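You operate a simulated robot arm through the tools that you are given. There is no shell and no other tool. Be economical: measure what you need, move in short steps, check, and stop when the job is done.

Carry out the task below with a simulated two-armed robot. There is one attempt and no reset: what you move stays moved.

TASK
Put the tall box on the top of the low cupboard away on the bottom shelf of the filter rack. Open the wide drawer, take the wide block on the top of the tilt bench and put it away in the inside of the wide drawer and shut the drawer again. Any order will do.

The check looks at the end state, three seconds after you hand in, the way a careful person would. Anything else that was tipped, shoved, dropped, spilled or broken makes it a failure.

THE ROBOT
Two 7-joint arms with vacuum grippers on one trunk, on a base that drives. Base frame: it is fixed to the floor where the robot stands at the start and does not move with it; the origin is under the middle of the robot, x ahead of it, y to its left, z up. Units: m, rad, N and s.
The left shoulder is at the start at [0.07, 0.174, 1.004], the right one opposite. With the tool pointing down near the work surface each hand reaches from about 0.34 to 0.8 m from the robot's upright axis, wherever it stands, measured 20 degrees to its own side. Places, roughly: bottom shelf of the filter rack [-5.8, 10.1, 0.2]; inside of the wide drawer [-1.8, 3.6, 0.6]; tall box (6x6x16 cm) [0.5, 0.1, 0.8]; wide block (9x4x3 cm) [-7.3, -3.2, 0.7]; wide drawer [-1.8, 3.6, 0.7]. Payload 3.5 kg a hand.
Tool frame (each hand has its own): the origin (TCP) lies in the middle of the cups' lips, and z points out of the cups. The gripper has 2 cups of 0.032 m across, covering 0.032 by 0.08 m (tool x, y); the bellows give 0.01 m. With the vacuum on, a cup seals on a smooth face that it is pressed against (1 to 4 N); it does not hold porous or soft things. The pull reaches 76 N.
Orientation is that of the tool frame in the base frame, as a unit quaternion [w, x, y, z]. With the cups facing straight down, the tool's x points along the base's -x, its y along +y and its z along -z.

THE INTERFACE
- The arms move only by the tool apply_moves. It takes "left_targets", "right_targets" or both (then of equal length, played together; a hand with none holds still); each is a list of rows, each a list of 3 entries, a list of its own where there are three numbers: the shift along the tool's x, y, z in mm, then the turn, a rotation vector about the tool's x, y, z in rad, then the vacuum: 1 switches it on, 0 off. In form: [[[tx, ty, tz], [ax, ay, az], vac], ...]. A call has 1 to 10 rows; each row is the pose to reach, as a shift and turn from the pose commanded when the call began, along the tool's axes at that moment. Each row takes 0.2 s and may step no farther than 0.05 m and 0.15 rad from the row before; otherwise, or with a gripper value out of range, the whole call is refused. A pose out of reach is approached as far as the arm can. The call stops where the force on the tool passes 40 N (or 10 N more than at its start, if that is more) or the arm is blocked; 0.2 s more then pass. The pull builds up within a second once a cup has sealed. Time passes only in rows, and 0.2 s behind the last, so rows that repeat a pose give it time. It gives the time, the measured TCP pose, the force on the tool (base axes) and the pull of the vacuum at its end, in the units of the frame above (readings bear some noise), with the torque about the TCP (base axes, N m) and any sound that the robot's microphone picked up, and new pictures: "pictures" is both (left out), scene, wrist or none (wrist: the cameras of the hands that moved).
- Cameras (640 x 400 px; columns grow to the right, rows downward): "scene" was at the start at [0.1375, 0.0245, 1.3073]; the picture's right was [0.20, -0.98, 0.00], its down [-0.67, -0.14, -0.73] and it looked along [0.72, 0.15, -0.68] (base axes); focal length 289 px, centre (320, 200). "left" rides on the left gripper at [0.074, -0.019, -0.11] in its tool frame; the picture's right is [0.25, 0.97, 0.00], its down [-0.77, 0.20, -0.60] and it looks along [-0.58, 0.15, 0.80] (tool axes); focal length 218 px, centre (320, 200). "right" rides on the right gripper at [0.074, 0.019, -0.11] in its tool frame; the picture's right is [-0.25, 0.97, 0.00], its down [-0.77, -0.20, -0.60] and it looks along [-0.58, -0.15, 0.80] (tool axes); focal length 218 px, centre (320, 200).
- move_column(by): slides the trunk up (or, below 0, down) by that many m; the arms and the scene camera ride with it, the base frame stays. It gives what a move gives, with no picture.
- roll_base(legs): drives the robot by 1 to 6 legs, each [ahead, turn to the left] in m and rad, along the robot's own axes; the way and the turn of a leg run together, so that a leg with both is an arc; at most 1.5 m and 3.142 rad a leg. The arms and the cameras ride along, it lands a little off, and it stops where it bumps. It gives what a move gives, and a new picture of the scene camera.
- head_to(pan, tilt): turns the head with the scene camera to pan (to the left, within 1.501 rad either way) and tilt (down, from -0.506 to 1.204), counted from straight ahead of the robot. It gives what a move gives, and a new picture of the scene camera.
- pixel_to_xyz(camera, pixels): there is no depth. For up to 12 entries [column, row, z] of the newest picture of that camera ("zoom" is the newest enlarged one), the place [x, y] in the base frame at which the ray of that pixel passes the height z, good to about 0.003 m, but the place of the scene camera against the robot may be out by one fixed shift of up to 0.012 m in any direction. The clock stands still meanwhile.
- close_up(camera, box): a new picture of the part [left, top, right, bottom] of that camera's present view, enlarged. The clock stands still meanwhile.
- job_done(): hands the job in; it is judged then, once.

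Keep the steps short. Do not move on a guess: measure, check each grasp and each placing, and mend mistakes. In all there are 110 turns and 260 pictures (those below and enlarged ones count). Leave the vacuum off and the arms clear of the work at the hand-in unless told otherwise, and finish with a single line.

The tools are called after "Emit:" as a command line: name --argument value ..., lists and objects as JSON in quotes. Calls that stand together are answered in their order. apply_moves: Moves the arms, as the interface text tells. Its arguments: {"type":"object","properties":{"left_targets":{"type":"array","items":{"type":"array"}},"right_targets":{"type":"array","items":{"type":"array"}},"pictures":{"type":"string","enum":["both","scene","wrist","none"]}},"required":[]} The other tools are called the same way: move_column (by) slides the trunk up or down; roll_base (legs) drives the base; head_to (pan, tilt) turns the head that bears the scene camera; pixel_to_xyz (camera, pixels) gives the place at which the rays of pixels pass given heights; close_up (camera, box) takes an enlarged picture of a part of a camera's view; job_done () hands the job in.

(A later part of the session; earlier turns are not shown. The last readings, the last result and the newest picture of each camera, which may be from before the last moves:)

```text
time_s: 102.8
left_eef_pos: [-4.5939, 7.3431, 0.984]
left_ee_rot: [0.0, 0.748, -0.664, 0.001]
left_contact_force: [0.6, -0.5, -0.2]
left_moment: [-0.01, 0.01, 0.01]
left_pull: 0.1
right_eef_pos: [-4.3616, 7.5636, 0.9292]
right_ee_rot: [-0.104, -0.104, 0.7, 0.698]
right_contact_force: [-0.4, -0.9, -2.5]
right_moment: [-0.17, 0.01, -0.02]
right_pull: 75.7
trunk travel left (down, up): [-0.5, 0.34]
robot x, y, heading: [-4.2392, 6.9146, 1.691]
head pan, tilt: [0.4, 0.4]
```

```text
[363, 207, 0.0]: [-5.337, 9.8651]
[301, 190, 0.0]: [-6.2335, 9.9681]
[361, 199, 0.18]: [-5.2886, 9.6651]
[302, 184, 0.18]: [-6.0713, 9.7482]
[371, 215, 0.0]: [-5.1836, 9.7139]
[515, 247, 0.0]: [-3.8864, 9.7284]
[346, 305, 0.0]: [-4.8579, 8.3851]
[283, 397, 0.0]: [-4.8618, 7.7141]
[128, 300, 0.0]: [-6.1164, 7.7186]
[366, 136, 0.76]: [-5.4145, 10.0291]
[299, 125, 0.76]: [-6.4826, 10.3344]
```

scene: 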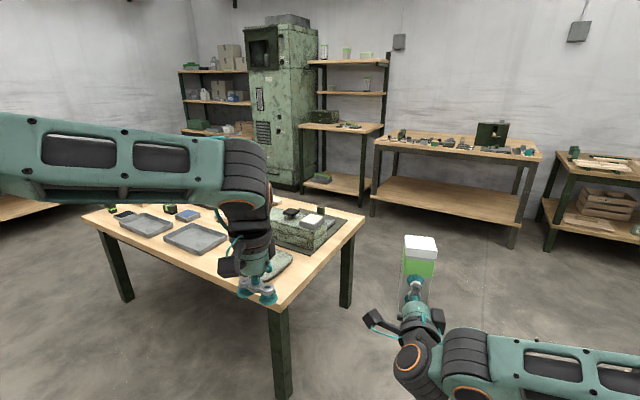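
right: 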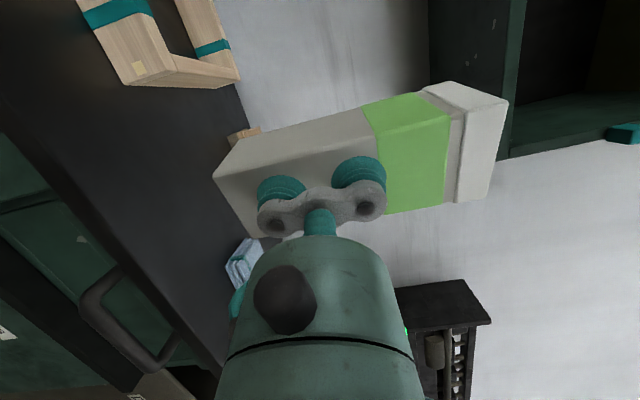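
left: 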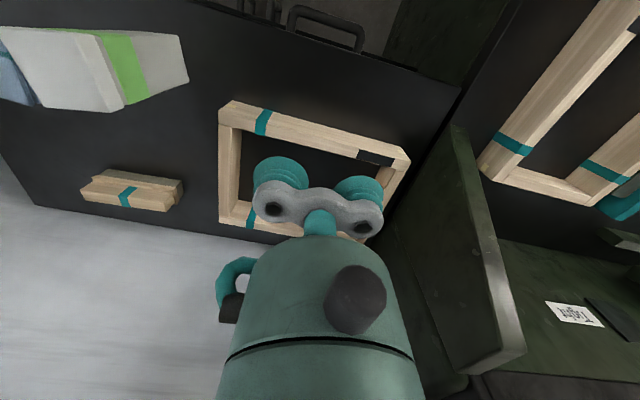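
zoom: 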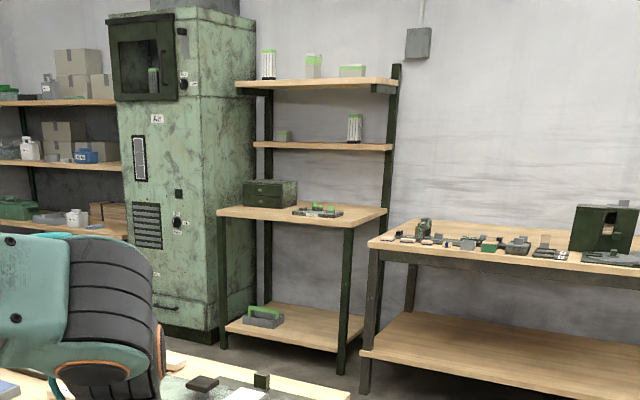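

The rack stands at x −6.25…−5.35 with its front at y ≈ 9.75, and the bottom shelf is free right of the green carrier. I raise the trunk and pull the box in so it clears everything while turning.

Emit:
move_column --by 0.3

Emit:
apply_moves --right_targets '[[[0, 0, -20], [0, -0.03, 0], 1], [[0, 0, -40], [0, -0.06, 0], 1], [[0, 0, -60], [0, -0.09, 0], 1], [[0, 0, -80], [0, -0.12, 0], 1], [[0, 0, -100], [0, -0.15, 0], 1], [[0, 0, -120], [0, -0.173, 0], 1]]' --pictures "scene"

```text
time_s: 105.8
left_eef_pos: [-4.5949, 7.3456, 1.2842]
left_ee_rot: [0.001, 0.748, -0.664, 0.0]
left_contact_force: [0.4, -0.4, -0.2]
left_moment: [0.01, -0.04, 0.02]
left_pull: 0.0
right_eef_pos: [-4.3629, 7.5652, 1.2299]
right_ee_rot: [-0.103, -0.104, 0.701, 0.698]
right_contact_force: [0.7, 0.3, -2.7]
right_moment: [-0.18, -0.03, -0.02]
right_pull: 75.6
trunk travel left (down, up): [-0.8, 0.04]
robot x, y, heading: [-4.241, 6.9109, 1.696]
head pan, tilt: [0.4, 0.4]
```

```text
time_s: 107.2
left_eef_pos: [-4.5944, 7.3441, 1.2846]
left_ee_rot: [0.0, 0.748, -0.663, 0.0]
left_contact_force: [0.5, -0.3, -0.4]
left_moment: [0.0, -0.01, 0.0]
left_pull: 0.1
right_eef_pos: [-4.3275, 7.4493, 1.2309]
right_ee_rot: [-0.043, -0.043, 0.706, 0.705]
right_contact_force: [0.3, 1.3, -3.2]
right_moment: [-0.19, 0.02, 0.02]
right_pull: 75.9
trunk travel left (down, up): [-0.8, 0.04]
robot x, y, heading: [-4.2444, 6.9144, 1.691]
head pan, tilt: [0.4, 0.4]
```

scene: 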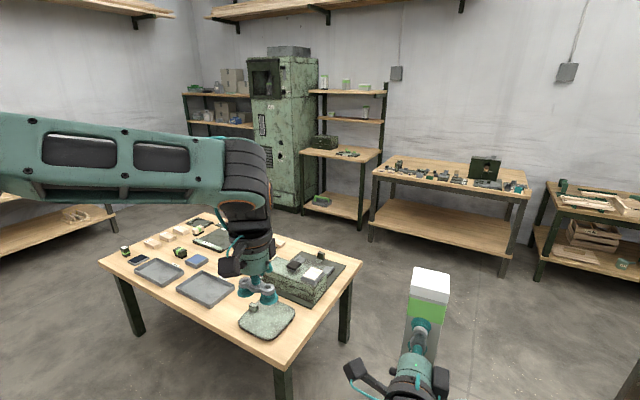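

I drive through the gap to (−4.3, 9.0), turn left and move along the lane to x ≈ −5.6.

Emit:
roll_base --legs '[[0.0, -0.09], [1.05, 0.0], [1.03, 0.0], [0.0, 1.52]]'

Emit:
head_to --pan -0.5 --tilt 0.6

```text
time_s: 121.8
left_eef_pos: [-4.7577, 8.7034, 1.2844]
left_ee_rot: [0.001, 1.0, -0.011, -0.001]
left_contact_force: [0.3, 0.3, 0.3]
left_moment: [-0.02, 0.02, -0.01]
left_pull: 0.0
right_eef_pos: [-4.8241, 8.9828, 1.2312]
right_ee_rot: [-0.495, -0.495, 0.505, 0.505]
right_contact_force: [0.9, 0.2, -2.3]
right_moment: [-0.03, -0.18, 0.02]
right_pull: 75.5
trunk travel left (down, up): [-0.8, 0.04]
robot x, y, heading: [-4.279, 8.9917, 3.118]
head pan, tilt: [0.4, 0.4]
```

scene: 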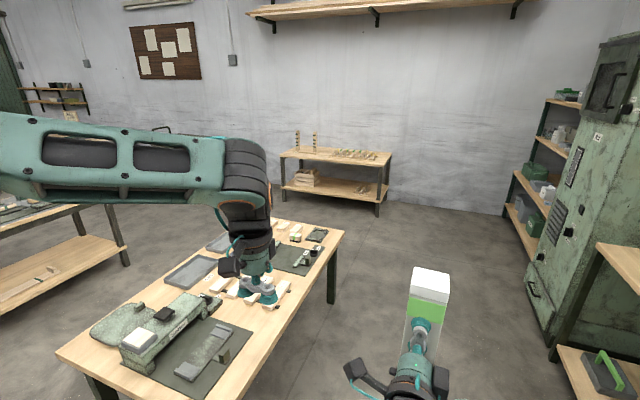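

```text
time_s: 123.0
left_eef_pos: [-4.7564, 8.7029, 1.2842]
left_ee_rot: [0.0, 1.0, -0.012, 0.0]
left_contact_force: [-0.7, 0.9, -0.1]
left_moment: [-0.01, 0.01, 0.01]
left_pull: 0.0
right_eef_pos: [-4.8248, 8.9823, 1.2302]
right_ee_rot: [-0.494, -0.495, 0.506, 0.505]
right_contact_force: [-0.2, 0.3, -3.2]
right_moment: [0.01, -0.17, -0.02]
right_pull: 75.2
trunk travel left (down, up): [-0.8, 0.04]
robot x, y, heading: [-4.2786, 8.9945, 3.117]
head pan, tilt: [-0.499, 0.6]
```

scene: 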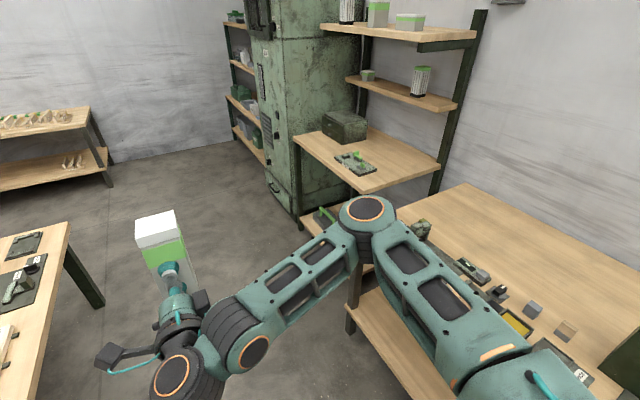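

Emit:
pixel_to_xyz --camera "scene" --pixels '[[366, 192, 0.76], [295, 135, 0.76], [440, 165, 0.76], [346, 80, 1.15], [442, 108, 1.15], [298, 228, 0.0], [265, 195, 0.0], [350, 332, 0.0], [346, 290, 0.2], [300, 215, 0.2]]'

```text
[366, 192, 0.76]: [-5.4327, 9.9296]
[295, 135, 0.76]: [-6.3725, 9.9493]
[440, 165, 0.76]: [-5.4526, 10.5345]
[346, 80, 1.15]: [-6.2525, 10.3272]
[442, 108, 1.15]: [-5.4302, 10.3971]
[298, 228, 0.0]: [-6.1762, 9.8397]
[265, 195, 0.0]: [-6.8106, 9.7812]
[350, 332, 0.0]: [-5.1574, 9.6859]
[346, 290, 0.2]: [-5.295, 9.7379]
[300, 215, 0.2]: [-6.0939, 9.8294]
```

The rack's front is at y ≈ 9.85. I drive along the lane and turn to face it, keeping the box short of it.

Emit:
roll_base --legs '[[0.0, -0.02], [1.38, 0.0], [0.0, -1.53]]'

Emit:
head_to --pan 0.0 --tilt 0.7

```text
time_s: 134.1
left_eef_pos: [-5.9934, 9.4989, 1.284]
left_ee_rot: [-0.001, 0.715, -0.699, 0.0]
left_contact_force: [0.3, -0.3, -0.1]
left_moment: [-0.03, -0.01, -0.02]
left_pull: 0.1
right_eef_pos: [-5.718, 9.5798, 1.23]
right_ee_rot: [-0.01, -0.01, 0.708, 0.706]
right_contact_force: [-0.2, 0.3, -2.7]
right_moment: [-0.18, 0.02, 0.02]
right_pull: 75.3
trunk travel left (down, up): [-0.8, 0.04]
robot x, y, heading: [-5.6858, 9.0389, 1.592]
head pan, tilt: [-0.499, 0.6]
```

scene: 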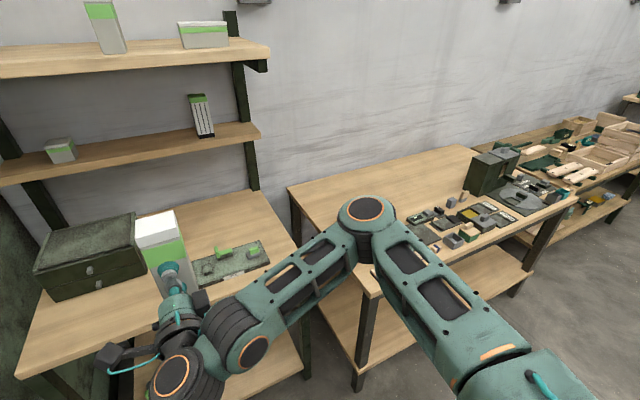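

```text
time_s: 135.0
left_eef_pos: [-5.9934, 9.4998, 1.2837]
left_ee_rot: [-0.001, 0.715, -0.699, 0.0]
left_contact_force: [0.3, 0.3, -0.3]
left_moment: [0.02, -0.04, -0.01]
left_pull: 0.2
right_eef_pos: [-5.717, 9.5788, 1.2309]
right_ee_rot: [-0.01, -0.01, 0.707, 0.707]
right_contact_force: [-0.3, -0.2, -2.9]
right_moment: [-0.21, 0.01, -0.01]
right_pull: 75.2
trunk travel left (down, up): [-0.8, 0.04]
robot x, y, heading: [-5.6841, 9.0379, 1.597]
head pan, tilt: [0.0, 0.7]
```

scene: 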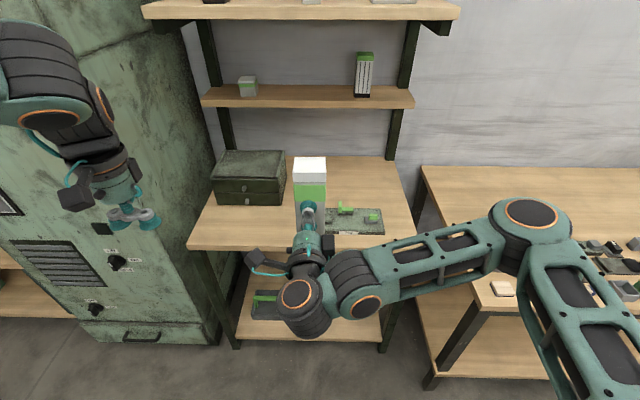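

Before lowering I need to know where the right elbow is against the neighbouring table, and the desk-shelf edge.

Emit:
pixel_to_xyz --camera "scene" --pixels '[[530, 215, 1.3], [530, 215, 1.2], [530, 200, 1.35], [187, 245, 0.8], [415, 232, 0.8], [187, 245, 0.74], [437, 360, 0.4], [428, 385, 0.0], [386, 350, 0.0], [382, 340, 0.2], [275, 318, 0.2], [245, 338, 0.2]]'

Emit:
close_up --camera "scene" --box '[180, 140, 560, 380]'

```text
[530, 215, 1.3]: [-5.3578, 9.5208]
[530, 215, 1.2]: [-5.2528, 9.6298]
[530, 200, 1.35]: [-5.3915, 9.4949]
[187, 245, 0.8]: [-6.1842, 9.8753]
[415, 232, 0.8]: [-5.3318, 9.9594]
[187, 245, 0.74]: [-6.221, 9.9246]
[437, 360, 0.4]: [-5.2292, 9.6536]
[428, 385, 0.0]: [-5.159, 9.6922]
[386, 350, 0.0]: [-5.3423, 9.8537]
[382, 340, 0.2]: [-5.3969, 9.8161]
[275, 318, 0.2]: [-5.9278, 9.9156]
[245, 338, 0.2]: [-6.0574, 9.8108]
```

```text
1.67 times, centred on (370, 260) of scene
```

zoom: 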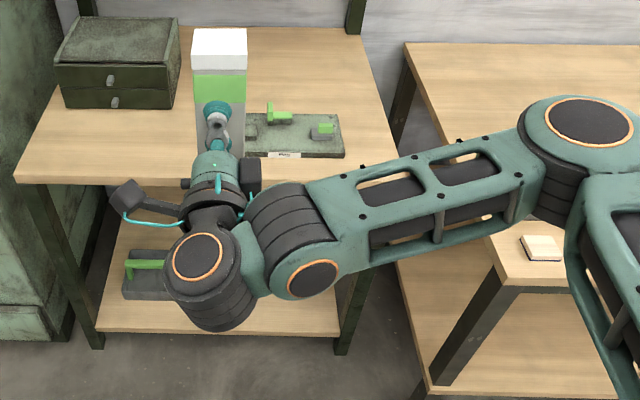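

The elbow (≈ −5.36, 9.52) is clear of the table corner (−5.2, 9.66). I lower the trunk in two stages and look.

Emit:
move_column --by -0.45

Emit:
head_to --pan -0.1 --tilt 0.7

```text
refused: -0.45 is not a number from -0.4 to 0.4
```

```text
time_s: 135.7
left_eef_pos: [-5.9933, 9.4991, 1.2835]
left_ee_rot: [0.001, 0.715, -0.699, 0.001]
left_contact_force: [-0.2, 0.0, -0.2]
left_moment: [-0.01, 0.01, 0.02]
left_pull: 0.0
right_eef_pos: [-5.7168, 9.5796, 1.2297]
right_ee_rot: [-0.01, -0.01, 0.708, 0.706]
right_contact_force: [-0.1, 0.1, -2.7]
right_moment: [-0.17, -0.01, 0.01]
right_pull: 75.3
trunk travel left (down, up): [-0.8, 0.04]
robot x, y, heading: [-5.6832, 9.0382, 1.6]
head pan, tilt: [-0.099, 0.7]
```

scene: 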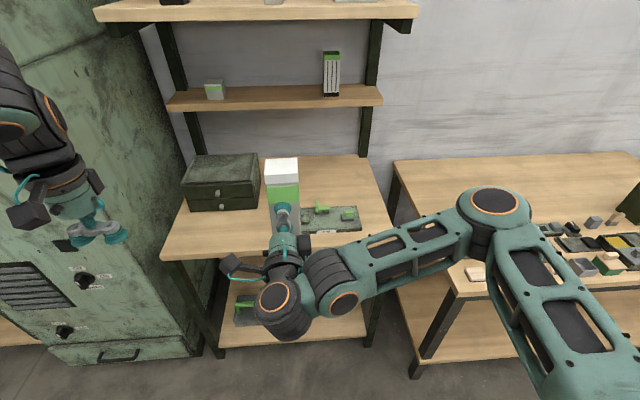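

Emit:
move_column --by -0.3

Emit:
head_to --pan -0.2 --tilt 0.7

```text
time_s: 138.7
left_eef_pos: [-5.9934, 9.4996, 0.9837]
left_ee_rot: [0.0, 0.715, -0.699, 0.001]
left_contact_force: [-0.8, 0.4, 0.2]
left_moment: [-0.01, -0.04, 0.0]
left_pull: 0.0
right_eef_pos: [-5.7175, 9.5795, 0.9301]
right_ee_rot: [-0.01, -0.01, 0.707, 0.707]
right_contact_force: [-0.1, 0.2, -2.4]
right_moment: [-0.22, 0.0, 0.01]
right_pull: 75.3
trunk travel left (down, up): [-0.5, 0.34]
robot x, y, heading: [-5.6798, 9.0393, 1.593]
head pan, tilt: [-0.099, 0.7]
```

```text
time_s: 139.3
left_eef_pos: [-5.993, 9.5005, 0.9846]
left_ee_rot: [0.0, 0.716, -0.698, 0.0]
left_contact_force: [0.1, 0.1, 0.0]
left_moment: [0.01, -0.01, -0.04]
left_pull: 0.0
right_eef_pos: [-5.7162, 9.5809, 0.9303]
right_ee_rot: [-0.01, -0.009, 0.707, 0.707]
right_contact_force: [-0.8, -0.7, -3.1]
right_moment: [-0.2, -0.02, -0.02]
right_pull: 75.6
trunk travel left (down, up): [-0.5, 0.34]
robot x, y, heading: [-5.6838, 9.0345, 1.592]
head pan, tilt: [-0.201, 0.7]
```

scene: 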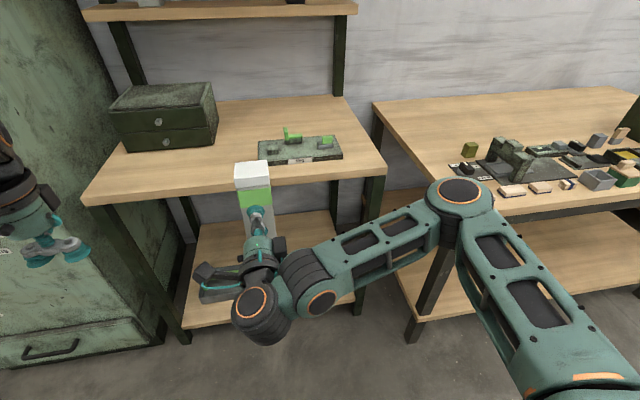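

Emit:
pixel_to_xyz --camera "scene" --pixels '[[460, 190, 1.0], [440, 183, 0.78], [506, 198, 0.78], [580, 212, 0.76], [490, 210, 0.95], [87, 203, 0.76], [386, 170, 0.76]]'

Emit:
close_up --camera "scene" --box '[340, 120, 580, 360]'

```text
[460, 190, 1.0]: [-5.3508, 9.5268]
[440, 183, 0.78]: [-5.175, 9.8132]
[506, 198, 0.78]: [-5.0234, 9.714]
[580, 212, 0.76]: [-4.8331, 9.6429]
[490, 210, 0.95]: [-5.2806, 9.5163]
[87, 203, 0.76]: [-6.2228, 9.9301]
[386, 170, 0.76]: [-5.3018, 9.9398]
```

```text
1.67 times, centred on (460, 240) of scene
```

zoom: 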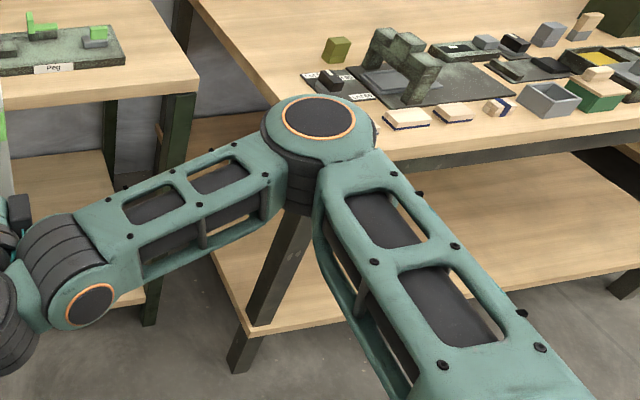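

Clearance at the elbow is thin. I turn the robot left 0.15 rad so the elbow swings away from the neighbouring table, and then lower further.

Emit:
roll_base --legs '[[0.0, 0.15]]'

Emit:
move_column --by -0.25

Emit:
head_to --pan -0.3 --tilt 0.7

```text
time_s: 140.3
left_eef_pos: [-6.0584, 9.4487, 0.983]
left_ee_rot: [0.0, 0.765, -0.643, 0.001]
left_contact_force: [-0.6, -1.0, -1.0]
left_moment: [-0.02, -0.03, 0.01]
left_pull: 0.0
right_eef_pos: [-5.7979, 9.5679, 0.9314]
right_ee_rot: [-0.061, -0.062, 0.705, 0.704]
right_contact_force: [-0.1, -0.9, -2.8]
right_moment: [-0.22, -0.01, -0.01]
right_pull: 75.1
trunk travel left (down, up): [-0.5, 0.34]
robot x, y, heading: [-5.6785, 9.0356, 1.744]
head pan, tilt: [-0.201, 0.7]
```

scene: 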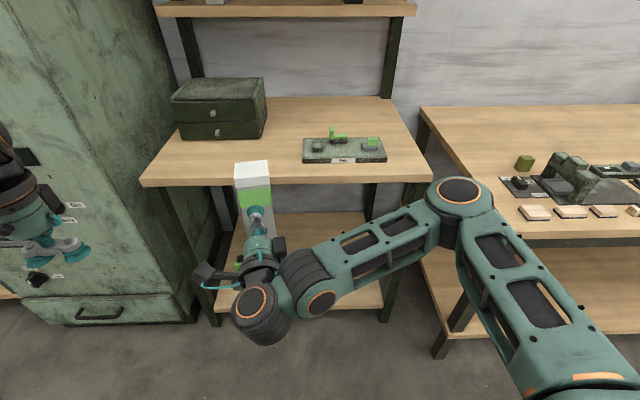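

```text
time_s: 142.9
left_eef_pos: [-6.0577, 9.4484, 0.7331]
left_ee_rot: [0.001, 0.765, -0.644, 0.0]
left_contact_force: [0.2, -0.4, 0.1]
left_moment: [-0.03, 0.01, -0.03]
left_pull: 0.0
right_eef_pos: [-5.7952, 9.5688, 0.6804]
right_ee_rot: [-0.061, -0.062, 0.705, 0.704]
right_contact_force: [0.9, -0.1, -2.7]
right_moment: [-0.23, -0.03, -0.02]
right_pull: 75.4
trunk travel left (down, up): [-0.25, 0.59]
robot x, y, heading: [-5.6801, 9.0342, 1.741]
head pan, tilt: [-0.201, 0.7]
```

```text
time_s: 143.6
left_eef_pos: [-6.0572, 9.4487, 0.7332]
left_ee_rot: [0.001, 0.766, -0.643, 0.0]
left_contact_force: [-0.3, -0.3, 0.4]
left_moment: [0.01, -0.02, 0.02]
left_pull: 0.1
right_eef_pos: [-5.797, 9.5687, 0.6805]
right_ee_rot: [-0.062, -0.062, 0.705, 0.703]
right_contact_force: [-0.1, 0.1, -3.8]
right_moment: [-0.24, -0.03, 0.0]
right_pull: 75.6
trunk travel left (down, up): [-0.25, 0.59]
robot x, y, heading: [-5.6808, 9.0391, 1.746]
head pan, tilt: [-0.3, 0.7]
```

scene: 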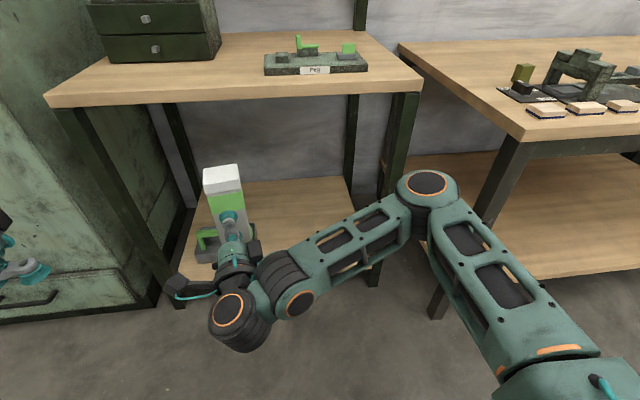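

Elbow is now below the table top and clear of it. I lower the remaining 0.25 m.

Emit:
move_column --by -0.25

Emit:
head_to --pan 0.0 --tilt 0.55

Emit:
close_up --camera "scene" --box '[160, 140, 480, 340]'

```text
time_s: 146.2
left_eef_pos: [-6.0563, 9.4494, 0.4834]
left_ee_rot: [0.001, 0.765, -0.644, 0.0]
left_contact_force: [0.3, -0.2, 0.3]
left_moment: [-0.02, -0.03, 0.01]
left_pull: 0.1
right_eef_pos: [-5.7958, 9.5682, 0.4298]
right_ee_rot: [-0.061, -0.061, 0.705, 0.704]
right_contact_force: [0.3, 0.1, -2.5]
right_moment: [-0.21, -0.01, -0.02]
right_pull: 75.4
trunk travel left (down, up): [0.0, 0.84]
robot x, y, heading: [-5.6852, 9.0347, 1.739]
head pan, tilt: [-0.3, 0.7]
```

```text
time_s: 147.0
left_eef_pos: [-6.0584, 9.4485, 0.4848]
left_ee_rot: [0.0, 0.765, -0.644, 0.0]
left_contact_force: [-0.6, 0.0, 0.1]
left_moment: [0.01, -0.01, 0.0]
left_pull: 0.0
right_eef_pos: [-5.796, 9.5695, 0.4306]
right_ee_rot: [-0.062, -0.062, 0.705, 0.704]
right_contact_force: [0.1, -0.7, -2.7]
right_moment: [-0.19, -0.03, 0.02]
right_pull: 75.4
trunk travel left (down, up): [0.0, 0.84]
robot x, y, heading: [-5.6834, 9.0391, 1.743]
head pan, tilt: [0.0, 0.55]
```

scene: 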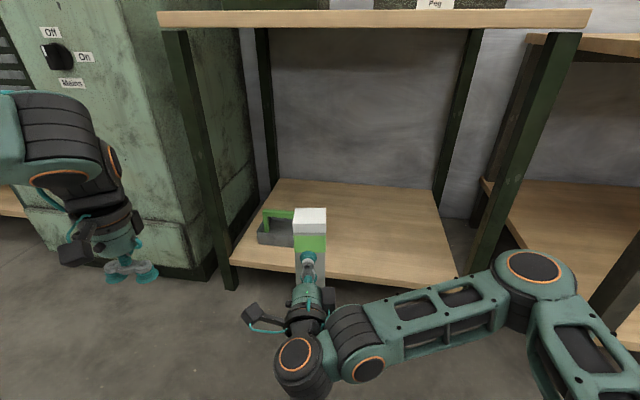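

```text
2.00 times, centred on (320, 240) of scene
```

zoom: 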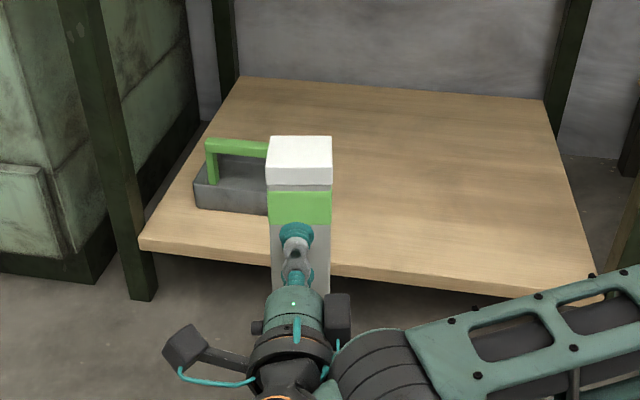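

Emit:
pixel_to_xyz --camera "zoom" --pixels '[[140, 238, 0.2], [598, 290, 0.2], [240, 76, 0.2], [543, 99, 0.2], [140, 238, 0.15], [598, 290, 0.15], [140, 300, 0.0], [200, 210, 0.2], [268, 215, 0.2], [140, 238, 0.25], [598, 290, 0.25], [543, 99, 0.15]]'

```text
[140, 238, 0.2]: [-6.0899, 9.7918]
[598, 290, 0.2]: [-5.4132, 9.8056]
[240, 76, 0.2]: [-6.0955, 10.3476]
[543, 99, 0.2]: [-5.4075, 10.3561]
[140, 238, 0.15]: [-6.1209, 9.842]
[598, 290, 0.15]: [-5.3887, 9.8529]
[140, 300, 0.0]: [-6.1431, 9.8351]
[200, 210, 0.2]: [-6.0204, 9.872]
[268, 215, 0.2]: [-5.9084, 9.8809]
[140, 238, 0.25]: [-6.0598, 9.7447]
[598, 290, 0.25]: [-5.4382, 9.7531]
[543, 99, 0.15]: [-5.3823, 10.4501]
```

I shift right to x ≈ −5.65, lower to TCP z ≈ 0.32 and straighten the tool, still in front of the shelf.

Emit:
apply_moves --right_targets '[[[-25, -18, 1], [0, -0.03, 0], 1], [[-50, -36, 2], [0, -0.06, 0], 1], [[-75, -55, 3], [0, -0.09, 0], 1], [[-100, -73, 3], [0, -0.12, 0], 1], [[-125, -92, 4], [0, -0.15, 0], 1], [[-149, -110, 4], [0, -0.175, 0], 1]]' --pictures "scene"

```text
time_s: 148.4
left_eef_pos: [-6.057, 9.4487, 0.4838]
left_ee_rot: [-0.001, 0.765, -0.644, -0.001]
left_contact_force: [0.0, 0.1, -0.1]
left_moment: [0.01, 0.0, -0.01]
left_pull: 0.0
right_eef_pos: [-5.6502, 9.5976, 0.322]
right_ee_rot: [0.0, -0.001, 0.708, 0.706]
right_contact_force: [0.4, 0.0, -2.9]
right_moment: [-0.22, 0.07, 0.0]
right_pull: 75.4
trunk travel left (down, up): [0.0, 0.84]
robot x, y, heading: [-5.6845, 9.036, 1.748]
head pan, tilt: [0.0, 0.55]
```

scene: 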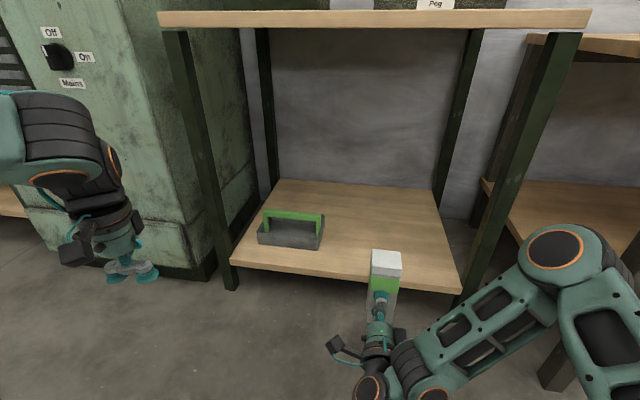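

Clear of the carrier. Moving straight in over the shelf.

Emit:
apply_moves --right_targets '[[[0, 0, 37], [0, 0, 0], 1], [[0, 0, 74], [0, 0, 0], 1], [[0, 0, 111], [0, 0, 0], 1], [[0, 0, 148], [0, 0, 0], 1], [[0, 0, 185], [0, 0, 0], 1]]' --pictures "scene"

Emit:
apply_moves --right_targets '[[[0, 0, 37], [0, 0, 0], 1], [[0, 0, 74], [0, 0, 0], 1], [[0, 0, 111], [0, 0, 0], 1], [[0, 0, 148], [0, 0, 0], 1], [[0, 0, 185], [0, 0, 0], 1], [[0, 0, 185], [0, 0, 0], 1]]' --pictures "both"

```text
time_s: 149.6
left_eef_pos: [-6.0581, 9.4493, 0.483]
left_ee_rot: [0.001, 0.765, -0.644, 0.001]
left_contact_force: [-1.1, 0.3, -0.1]
left_moment: [-0.02, -0.01, 0.0]
left_pull: 0.0
right_eef_pos: [-5.6492, 9.7847, 0.3211]
right_ee_rot: [0.0, 0.0, 0.708, 0.706]
right_contact_force: [0.0, -0.3, -2.4]
right_moment: [-0.21, -0.02, 0.03]
right_pull: 75.3
trunk travel left (down, up): [0.0, 0.84]
robot x, y, heading: [-5.682, 9.0381, 1.746]
head pan, tilt: [0.0, 0.55]
```

scene: 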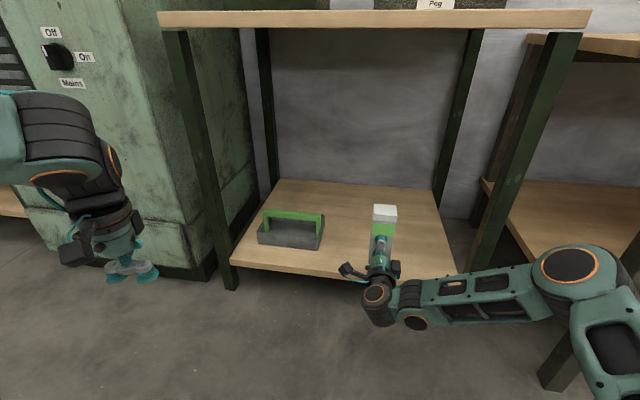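

```text
time_s: 151.0
left_eef_pos: [-6.0571, 9.4498, 0.483]
left_ee_rot: [0.001, 0.766, -0.643, 0.001]
left_contact_force: [0.5, 0.7, -1.0]
left_moment: [0.0, -0.01, 0.04]
left_pull: 0.0
right_eef_pos: [-5.6507, 9.9683, 0.319]
right_ee_rot: [0.0, 0.0, 0.708, 0.706]
right_contact_force: [0.0, 0.1, -2.8]
right_moment: [-0.23, -0.01, 0.06]
right_pull: 75.5
trunk travel left (down, up): [0.0, 0.84]
robot x, y, heading: [-5.6816, 9.0384, 1.743]
head pan, tilt: [0.0, 0.55]
```

scene: 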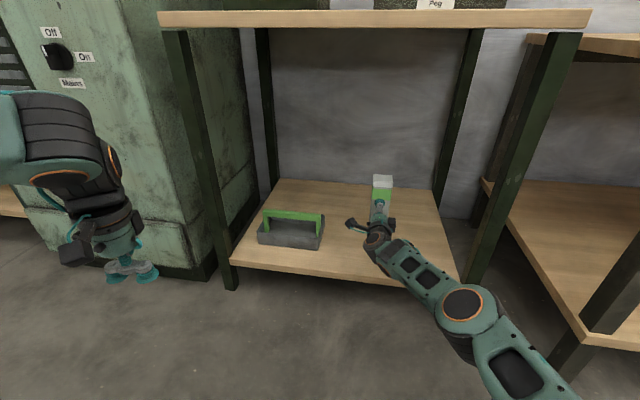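
right: 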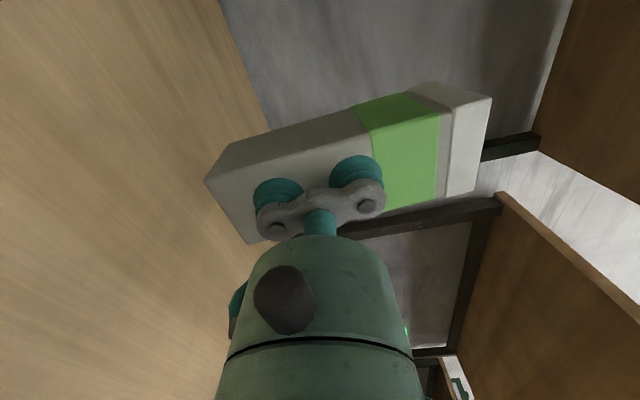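

Over the shelf at (−5.65, 9.97). Lowering gently while watching the force.

Emit:
apply_moves --right_targets '[[[0, -8, 0], [0, 0, 0], 1], [[0, -16, 0], [0, 0, 0], 1], [[0, -24, 0], [0, 0, 0], 1], [[0, -32, 0], [0, 0, 0], 1], [[0, -38, 0], [0, 0, 0], 1], [[0, -44, 0], [0, 0, 0], 1], [[0, -48, 0], [0, 0, 0], 1]]' --pictures "both"

Emit:
close_up --camera "scene" --box '[300, 150, 460, 300]'

```text
time_s: 152.6
left_eef_pos: [-6.0577, 9.4492, 0.484]
left_ee_rot: [0.001, 0.766, -0.643, 0.001]
left_contact_force: [0.7, -0.5, 0.9]
left_moment: [-0.01, 0.0, 0.01]
left_pull: 0.1
right_eef_pos: [-5.6505, 9.9594, 0.274]
right_ee_rot: [0.001, 0.001, 0.708, 0.706]
right_contact_force: [0.3, 0.1, -2.9]
right_moment: [-0.2, 0.03, 0.03]
right_pull: 76.1
right hand out of reach, approached as far as the arm can: row 5, 6, 7
trunk travel left (down, up): [0.0, 0.84]
robot x, y, heading: [-5.6828, 9.0381, 1.742]
head pan, tilt: [0.0, 0.55]
```

scene: 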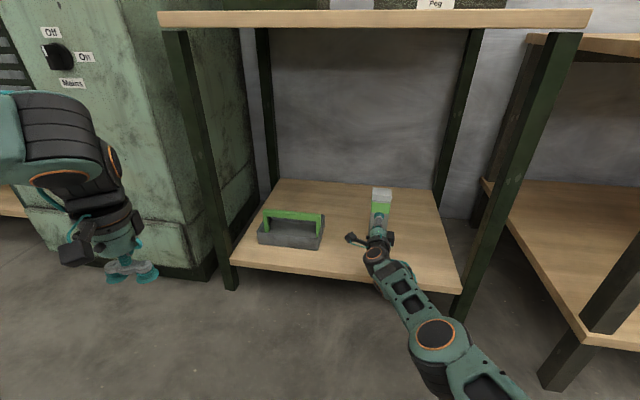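
right: 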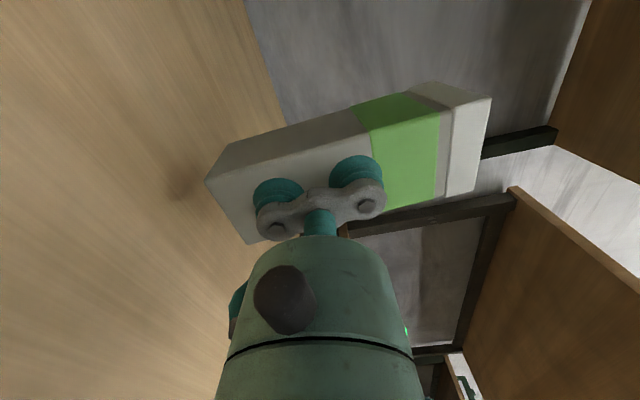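

```text
2.67 times, centred on (380, 225) of scene
```

zoom: 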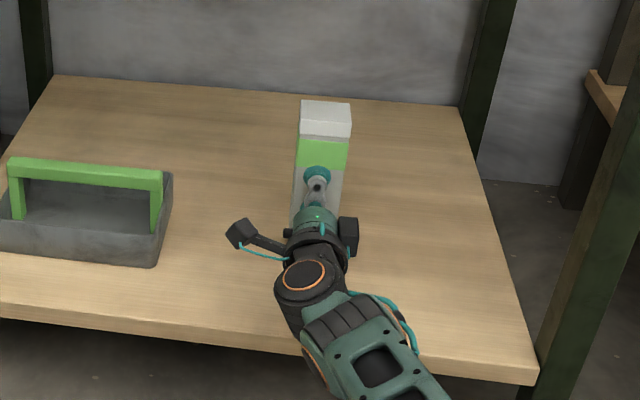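

The arm is at its reach limit. I draw back 55 mm (still well on the shelf) and then keep lowering.

Emit:
apply_moves --right_targets '[[[0, 0, -25], [0, 0, 0], 1], [[0, 0, -55], [0, 0, 0], 1], [[0, 0, -55], [0, 0, 0], 1]]' --pictures "none"

Emit:
apply_moves --right_targets '[[[0, -5, 0], [0, 0, 0], 1], [[0, -10, 0], [0, 0, 0], 1], [[0, -14, 0], [0, 0, 0], 1], [[0, -17, 0], [0, 0, 0], 1]]' --pictures "scene"

```text
time_s: 153.4
left_eef_pos: [-6.0588, 9.449, 0.4847]
left_ee_rot: [0.0, 0.766, -0.643, 0.001]
left_contact_force: [0.3, 0.0, 0.4]
left_moment: [0.0, 0.0, -0.01]
left_pull: 0.0
right_eef_pos: [-5.6478, 9.9045, 0.2741]
right_ee_rot: [0.0, -0.001, 0.708, 0.706]
right_contact_force: [0.5, 0.4, -2.8]
right_moment: [-0.23, 0.05, 0.01]
right_pull: 75.2
trunk travel left (down, up): [0.0, 0.84]
robot x, y, heading: [-5.681, 9.0326, 1.74]
head pan, tilt: [0.0, 0.55]
```

```text
time_s: 154.4
left_eef_pos: [-6.0577, 9.4493, 0.4828]
left_ee_rot: [0.001, 0.765, -0.644, 0.001]
left_contact_force: [0.0, -0.8, 0.7]
left_moment: [-0.04, 0.02, -0.02]
left_pull: 0.1
right_eef_pos: [-5.6486, 9.9061, 0.2581]
right_ee_rot: [0.001, -0.001, 0.708, 0.706]
right_contact_force: [0.4, -0.3, -3.4]
right_moment: [-0.22, 0.0, -0.02]
right_pull: 75.8
trunk travel left (down, up): [0.0, 0.84]
robot x, y, heading: [-5.6814, 9.0373, 1.743]
head pan, tilt: [0.0, 0.55]
```

scene: 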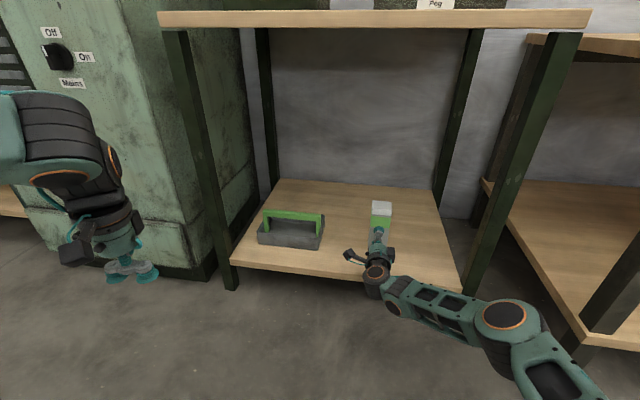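

Still no contact (force −3 N, weight only). Continuing down in small steps.

Emit:
apply_moves --right_targets '[[[0, -4, 0], [0, 0, 0], 1], [[0, -8, 0], [0, 0, 0], 1], [[0, -12, 0], [0, 0, 0], 1]]' --pictures "none"

Emit:
close_up --camera "right" --box '[120, 80, 400, 280]'

```text
time_s: 155.2
left_eef_pos: [-6.0583, 9.4496, 0.4835]
left_ee_rot: [0.0, 0.765, -0.643, 0.001]
left_contact_force: [-0.3, 0.0, -0.6]
left_moment: [-0.03, -0.03, -0.01]
left_pull: 0.0
right_eef_pos: [-5.648, 9.9072, 0.2463]
right_ee_rot: [0.0, 0.0, 0.707, 0.707]
right_contact_force: [-0.6, 0.1, -2.3]
right_moment: [-0.22, 0.02, 0.01]
right_pull: 75.4
trunk travel left (down, up): [0.0, 0.84]
robot x, y, heading: [-5.681, 9.0383, 1.742]
head pan, tilt: [0.0, 0.55]
```

```text
2.00 times, centred on (260, 180) of right
```

zoom: 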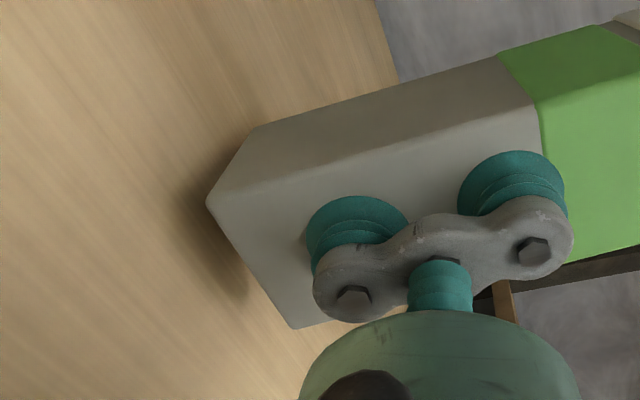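

Emit:
apply_moves --right_targets '[[[0, -4, 0], [0, 0, 0], 1], [[0, -8, 0], [0, 0, 0], 1], [[0, -12, 0], [0, 0, 0], 1], [[0, -16, 0], [0, 0, 0], 1]]' --pictures "wrist"

```text
time_s: 156.2
left_eef_pos: [-6.0577, 9.4495, 0.4833]
left_ee_rot: [0.0, 0.766, -0.643, 0.001]
left_contact_force: [-0.3, -0.2, 0.5]
left_moment: [0.02, -0.03, 0.01]
left_pull: 0.1
right_eef_pos: [-5.6491, 9.907, 0.231]
right_ee_rot: [0.0, 0.0, 0.708, 0.706]
right_contact_force: [-0.2, 0.4, -3.8]
right_moment: [-0.21, 0.07, 0.05]
right_pull: 75.8
trunk travel left (down, up): [0.0, 0.84]
robot x, y, heading: [-5.6799, 9.0373, 1.744]
head pan, tilt: [0.0, 0.55]
```

right: 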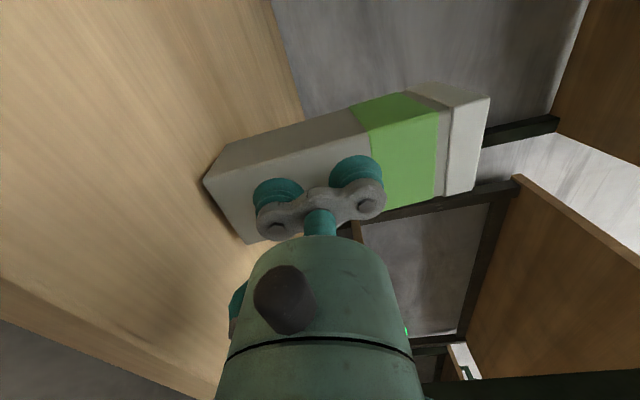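

Emit:
apply_moves --right_targets '[[[0, -3, 0], [0, 0, 0], 1], [[0, -6, 0], [0, 0, 0], 1], [[0, -9, 0], [0, 0, 0], 1], [[0, -12, 0], [0, 0, 0], 1]]' --pictures "wrist"

Emit:
close_up --camera "scene" --box '[300, 180, 460, 300]'

```text
time_s: 157.2
left_eef_pos: [-6.0576, 9.4471, 0.4844]
left_ee_rot: [-0.001, 0.765, -0.644, -0.001]
left_contact_force: [-0.5, -0.6, -0.1]
left_moment: [0.02, -0.05, 0.04]
left_pull: 0.1
right_eef_pos: [-5.6478, 9.9056, 0.2218]
right_ee_rot: [0.001, 0.0, 0.706, 0.709]
right_contact_force: [-2.2, -3.5, 14.7]
right_moment: [0.0, -0.41, -0.1]
right_pull: 75.5
trunk travel left (down, up): [0.0, 0.84]
robot x, y, heading: [-5.6832, 9.0375, 1.744]
head pan, tilt: [0.0, 0.55]
```

right: 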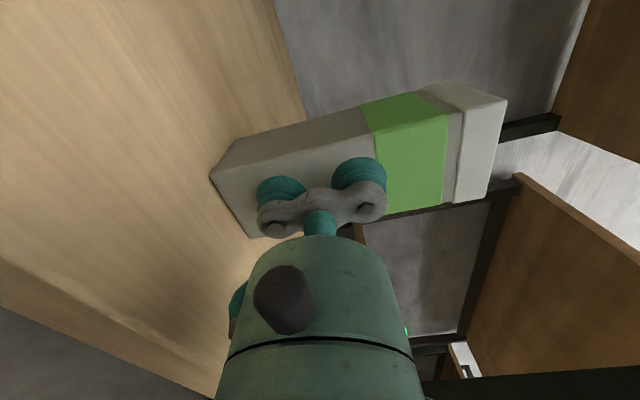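

```text
3.33 times, centred on (380, 240) of scene
```

zoom: 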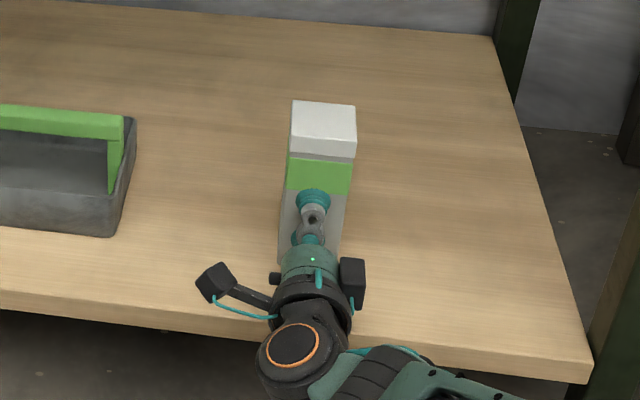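

Contact: force rose to +14.7 N, so the box stands on the shelf. I ease up 2.5 mm, then release and wait.

Emit:
apply_moves --right_targets '[[[0, 1.5, 0], [0, 0, 0], 1], [[0, 2.5, 0], [0, 0, 0], 1], [[0, 2.5, 0], [0, 0, 0], 1]]' --pictures "none"

Emit:
apply_moves --right_targets '[[[0, 0, 0], [0, 0, 0], 0], [[0, 0, 0], [0, 0, 0], 0], [[0, 0, 0], [0, 0, 0], 0], [[0, 0, 0], [0, 0, 0], 0], [[0, 0, 0], [0, 0, 0], 0], [[0, 0, 0], [0, 0, 0], 0]]' --pictures "wrist"

```text
time_s: 158.0
left_eef_pos: [-6.0566, 9.4471, 0.4842]
left_ee_rot: [0.0, 0.766, -0.643, -0.001]
left_contact_force: [-0.5, -1.2, -0.6]
left_moment: [0.0, -0.03, 0.02]
left_pull: 0.0
right_eef_pos: [-5.6473, 9.9046, 0.2224]
right_ee_rot: [0.0, 0.0, 0.708, 0.707]
right_contact_force: [1.5, 2.7, 7.0]
right_moment: [0.19, -0.03, -0.02]
right_pull: 75.3
trunk travel left (down, up): [0.0, 0.84]
robot x, y, heading: [-5.6808, 9.0369, 1.746]
head pan, tilt: [0.0, 0.55]
```

```text
time_s: 159.4
left_eef_pos: [-6.0569, 9.4497, 0.4841]
left_ee_rot: [0.0, 0.766, -0.643, 0.0]
left_contact_force: [0.2, 0.2, -1.1]
left_moment: [-0.01, 0.01, 0.0]
left_pull: 0.1
right_eef_pos: [-5.6486, 9.905, 0.2217]
right_ee_rot: [-0.001, 0.0, 0.707, 0.707]
right_contact_force: [0.6, -1.1, 0.1]
right_moment: [0.0, 0.01, 0.0]
right_pull: 0.1
trunk travel left (down, up): [0.0, 0.84]
robot x, y, heading: [-5.6817, 9.0321, 1.744]
head pan, tilt: [0.0, 0.55]
```

right: 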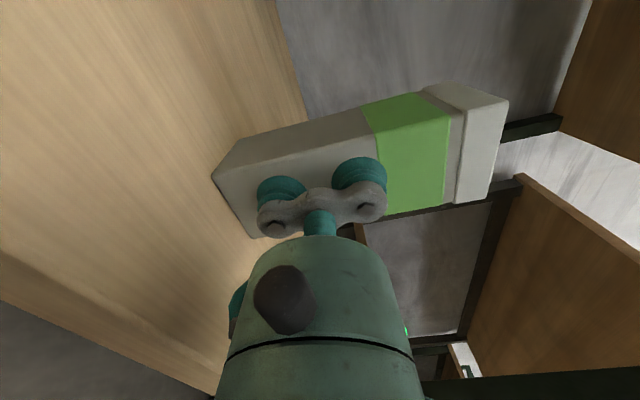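

Released (pull 0, no forces). I withdraw straight back.

Emit:
apply_moves --right_targets '[[[0, 0, -5], [0, 0, 0], 0], [[0, 0, -15], [0, 0, 0], 0], [[0, 5, -35], [0, 0, 0], 0], [[0, 15, -70], [0, 0, 0], 0], [[0, 30, -110], [0, 0, 0], 0], [[0, 50, -150], [0, 0, 0], 0], [[0, 65, -190], [0, 0, 0], 0], [[0, 80, -230], [0, 0, 0], 0], [[0, 90, -270], [0, 0, 0], 0], [[0, 100, -310], [0, 0, 0], 0]]' --pictures "both"

Emit:
close_up --camera "scene" --box '[220, 150, 480, 310]'

```text
time_s: 161.6
left_eef_pos: [-6.0584, 9.4505, 0.4842]
left_ee_rot: [-0.001, 0.766, -0.643, 0.0]
left_contact_force: [-0.4, 0.2, 1.2]
left_moment: [0.03, -0.02, -0.01]
left_pull: 0.1
right_eef_pos: [-5.646, 9.5932, 0.3226]
right_ee_rot: [0.0, 0.001, 0.708, 0.707]
right_contact_force: [-0.1, -0.2, -1.0]
right_moment: [0.0, -0.05, 0.0]
right_pull: 0.1
trunk travel left (down, up): [0.0, 0.84]
robot x, y, heading: [-5.6823, 9.0352, 1.741]
head pan, tilt: [0.0, 0.55]
```

scene: 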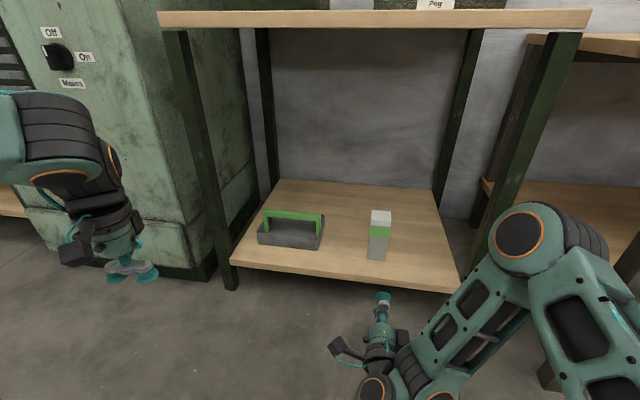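
right: 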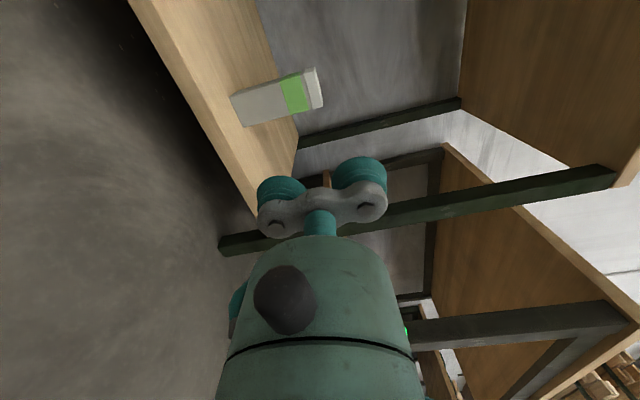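

```text
2.46 times, centred on (350, 230) of scene
```

zoom: 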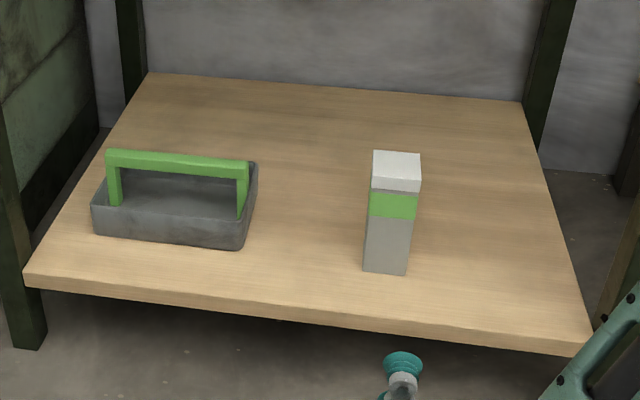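

The tall box stands cleanly on the bottom shelf. I bring the hand back to its earlier tuck pose, then raise the trunk.

Emit:
apply_moves --right_targets '[[[25, 18, -10], [0, 0.03, 0], 0], [[50, 36, -20], [0, 0.06, 0], 0], [[75, 55, -25], [0, 0.09, 0], 0], [[100, 73, -25], [0, 0.12, 0], 0], [[125, 92, -25], [0, 0.15, 0], 0], [[149, 108, -25], [0, 0.175, 0], 0]]' --pictures "none"

Emit:
move_column --by 0.4

Emit:
move_column --by 0.4

Emit:
head_to --pan 0.5 --tilt 0.5

```text
time_s: 163.0
left_eef_pos: [-6.0584, 9.4488, 0.4828]
left_ee_rot: [0.0, 0.765, -0.644, 0.0]
left_contact_force: [-0.3, 0.1, 0.0]
left_moment: [0.01, -0.03, 0.0]
left_pull: 0.2
right_eef_pos: [-5.7968, 9.5727, 0.4317]
right_ee_rot: [-0.062, -0.062, 0.705, 0.704]
right_contact_force: [-0.1, 0.3, -0.2]
right_moment: [-0.02, 0.01, 0.02]
right_pull: 0.1
trunk travel left (down, up): [0.0, 0.84]
robot x, y, heading: [-5.6835, 9.039, 1.741]
head pan, tilt: [0.0, 0.55]
```

```text
time_s: 166.8
left_eef_pos: [-6.0578, 9.449, 0.8836]
left_ee_rot: [0.0, 0.766, -0.643, 0.0]
left_contact_force: [-0.1, -0.5, -0.2]
left_moment: [0.02, 0.01, 0.0]
left_pull: 0.1
right_eef_pos: [-5.7969, 9.5731, 0.8311]
right_ee_rot: [-0.061, -0.062, 0.705, 0.704]
right_contact_force: [0.5, -0.2, -1.0]
right_moment: [-0.01, 0.0, -0.01]
right_pull: 0.1
trunk travel left (down, up): [-0.4, 0.44]
robot x, y, heading: [-5.6799, 9.0408, 1.743]
head pan, tilt: [0.0, 0.55]
```

```text
time_s: 170.6
left_eef_pos: [-6.058, 9.4479, 1.2839]
left_ee_rot: [0.0, 0.766, -0.643, 0.0]
left_contact_force: [-0.9, 0.0, -0.5]
left_moment: [-0.03, 0.02, 0.05]
left_pull: 0.0
right_eef_pos: [-5.798, 9.5733, 1.2313]
right_ee_rot: [-0.062, -0.062, 0.705, 0.704]
right_contact_force: [-0.1, 0.7, -0.2]
right_moment: [-0.01, 0.03, 0.0]
right_pull: 0.1
trunk travel left (down, up): [-0.8, 0.04]
robot x, y, heading: [-5.6806, 9.0351, 1.748]
head pan, tilt: [0.0, 0.55]
```

```text
time_s: 171.6
left_eef_pos: [-6.058, 9.4492, 1.2839]
left_ee_rot: [0.0, 0.766, -0.643, -0.001]
left_contact_force: [0.1, 0.0, -0.9]
left_moment: [-0.02, -0.01, 0.03]
left_pull: 0.1
right_eef_pos: [-5.796, 9.5727, 1.231]
right_ee_rot: [-0.062, -0.062, 0.705, 0.704]
right_contact_force: [-0.2, 0.2, 0.1]
right_moment: [0.03, 0.01, 0.02]
right_pull: 0.0
trunk travel left (down, up): [-0.8, 0.04]
robot x, y, heading: [-5.6814, 9.0359, 1.743]
head pan, tilt: [0.499, 0.499]
```

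scene: 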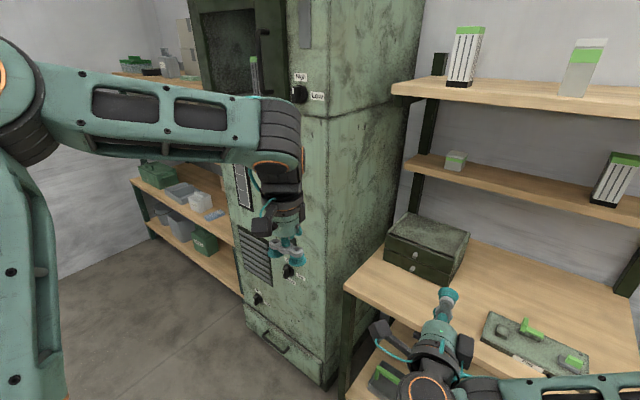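

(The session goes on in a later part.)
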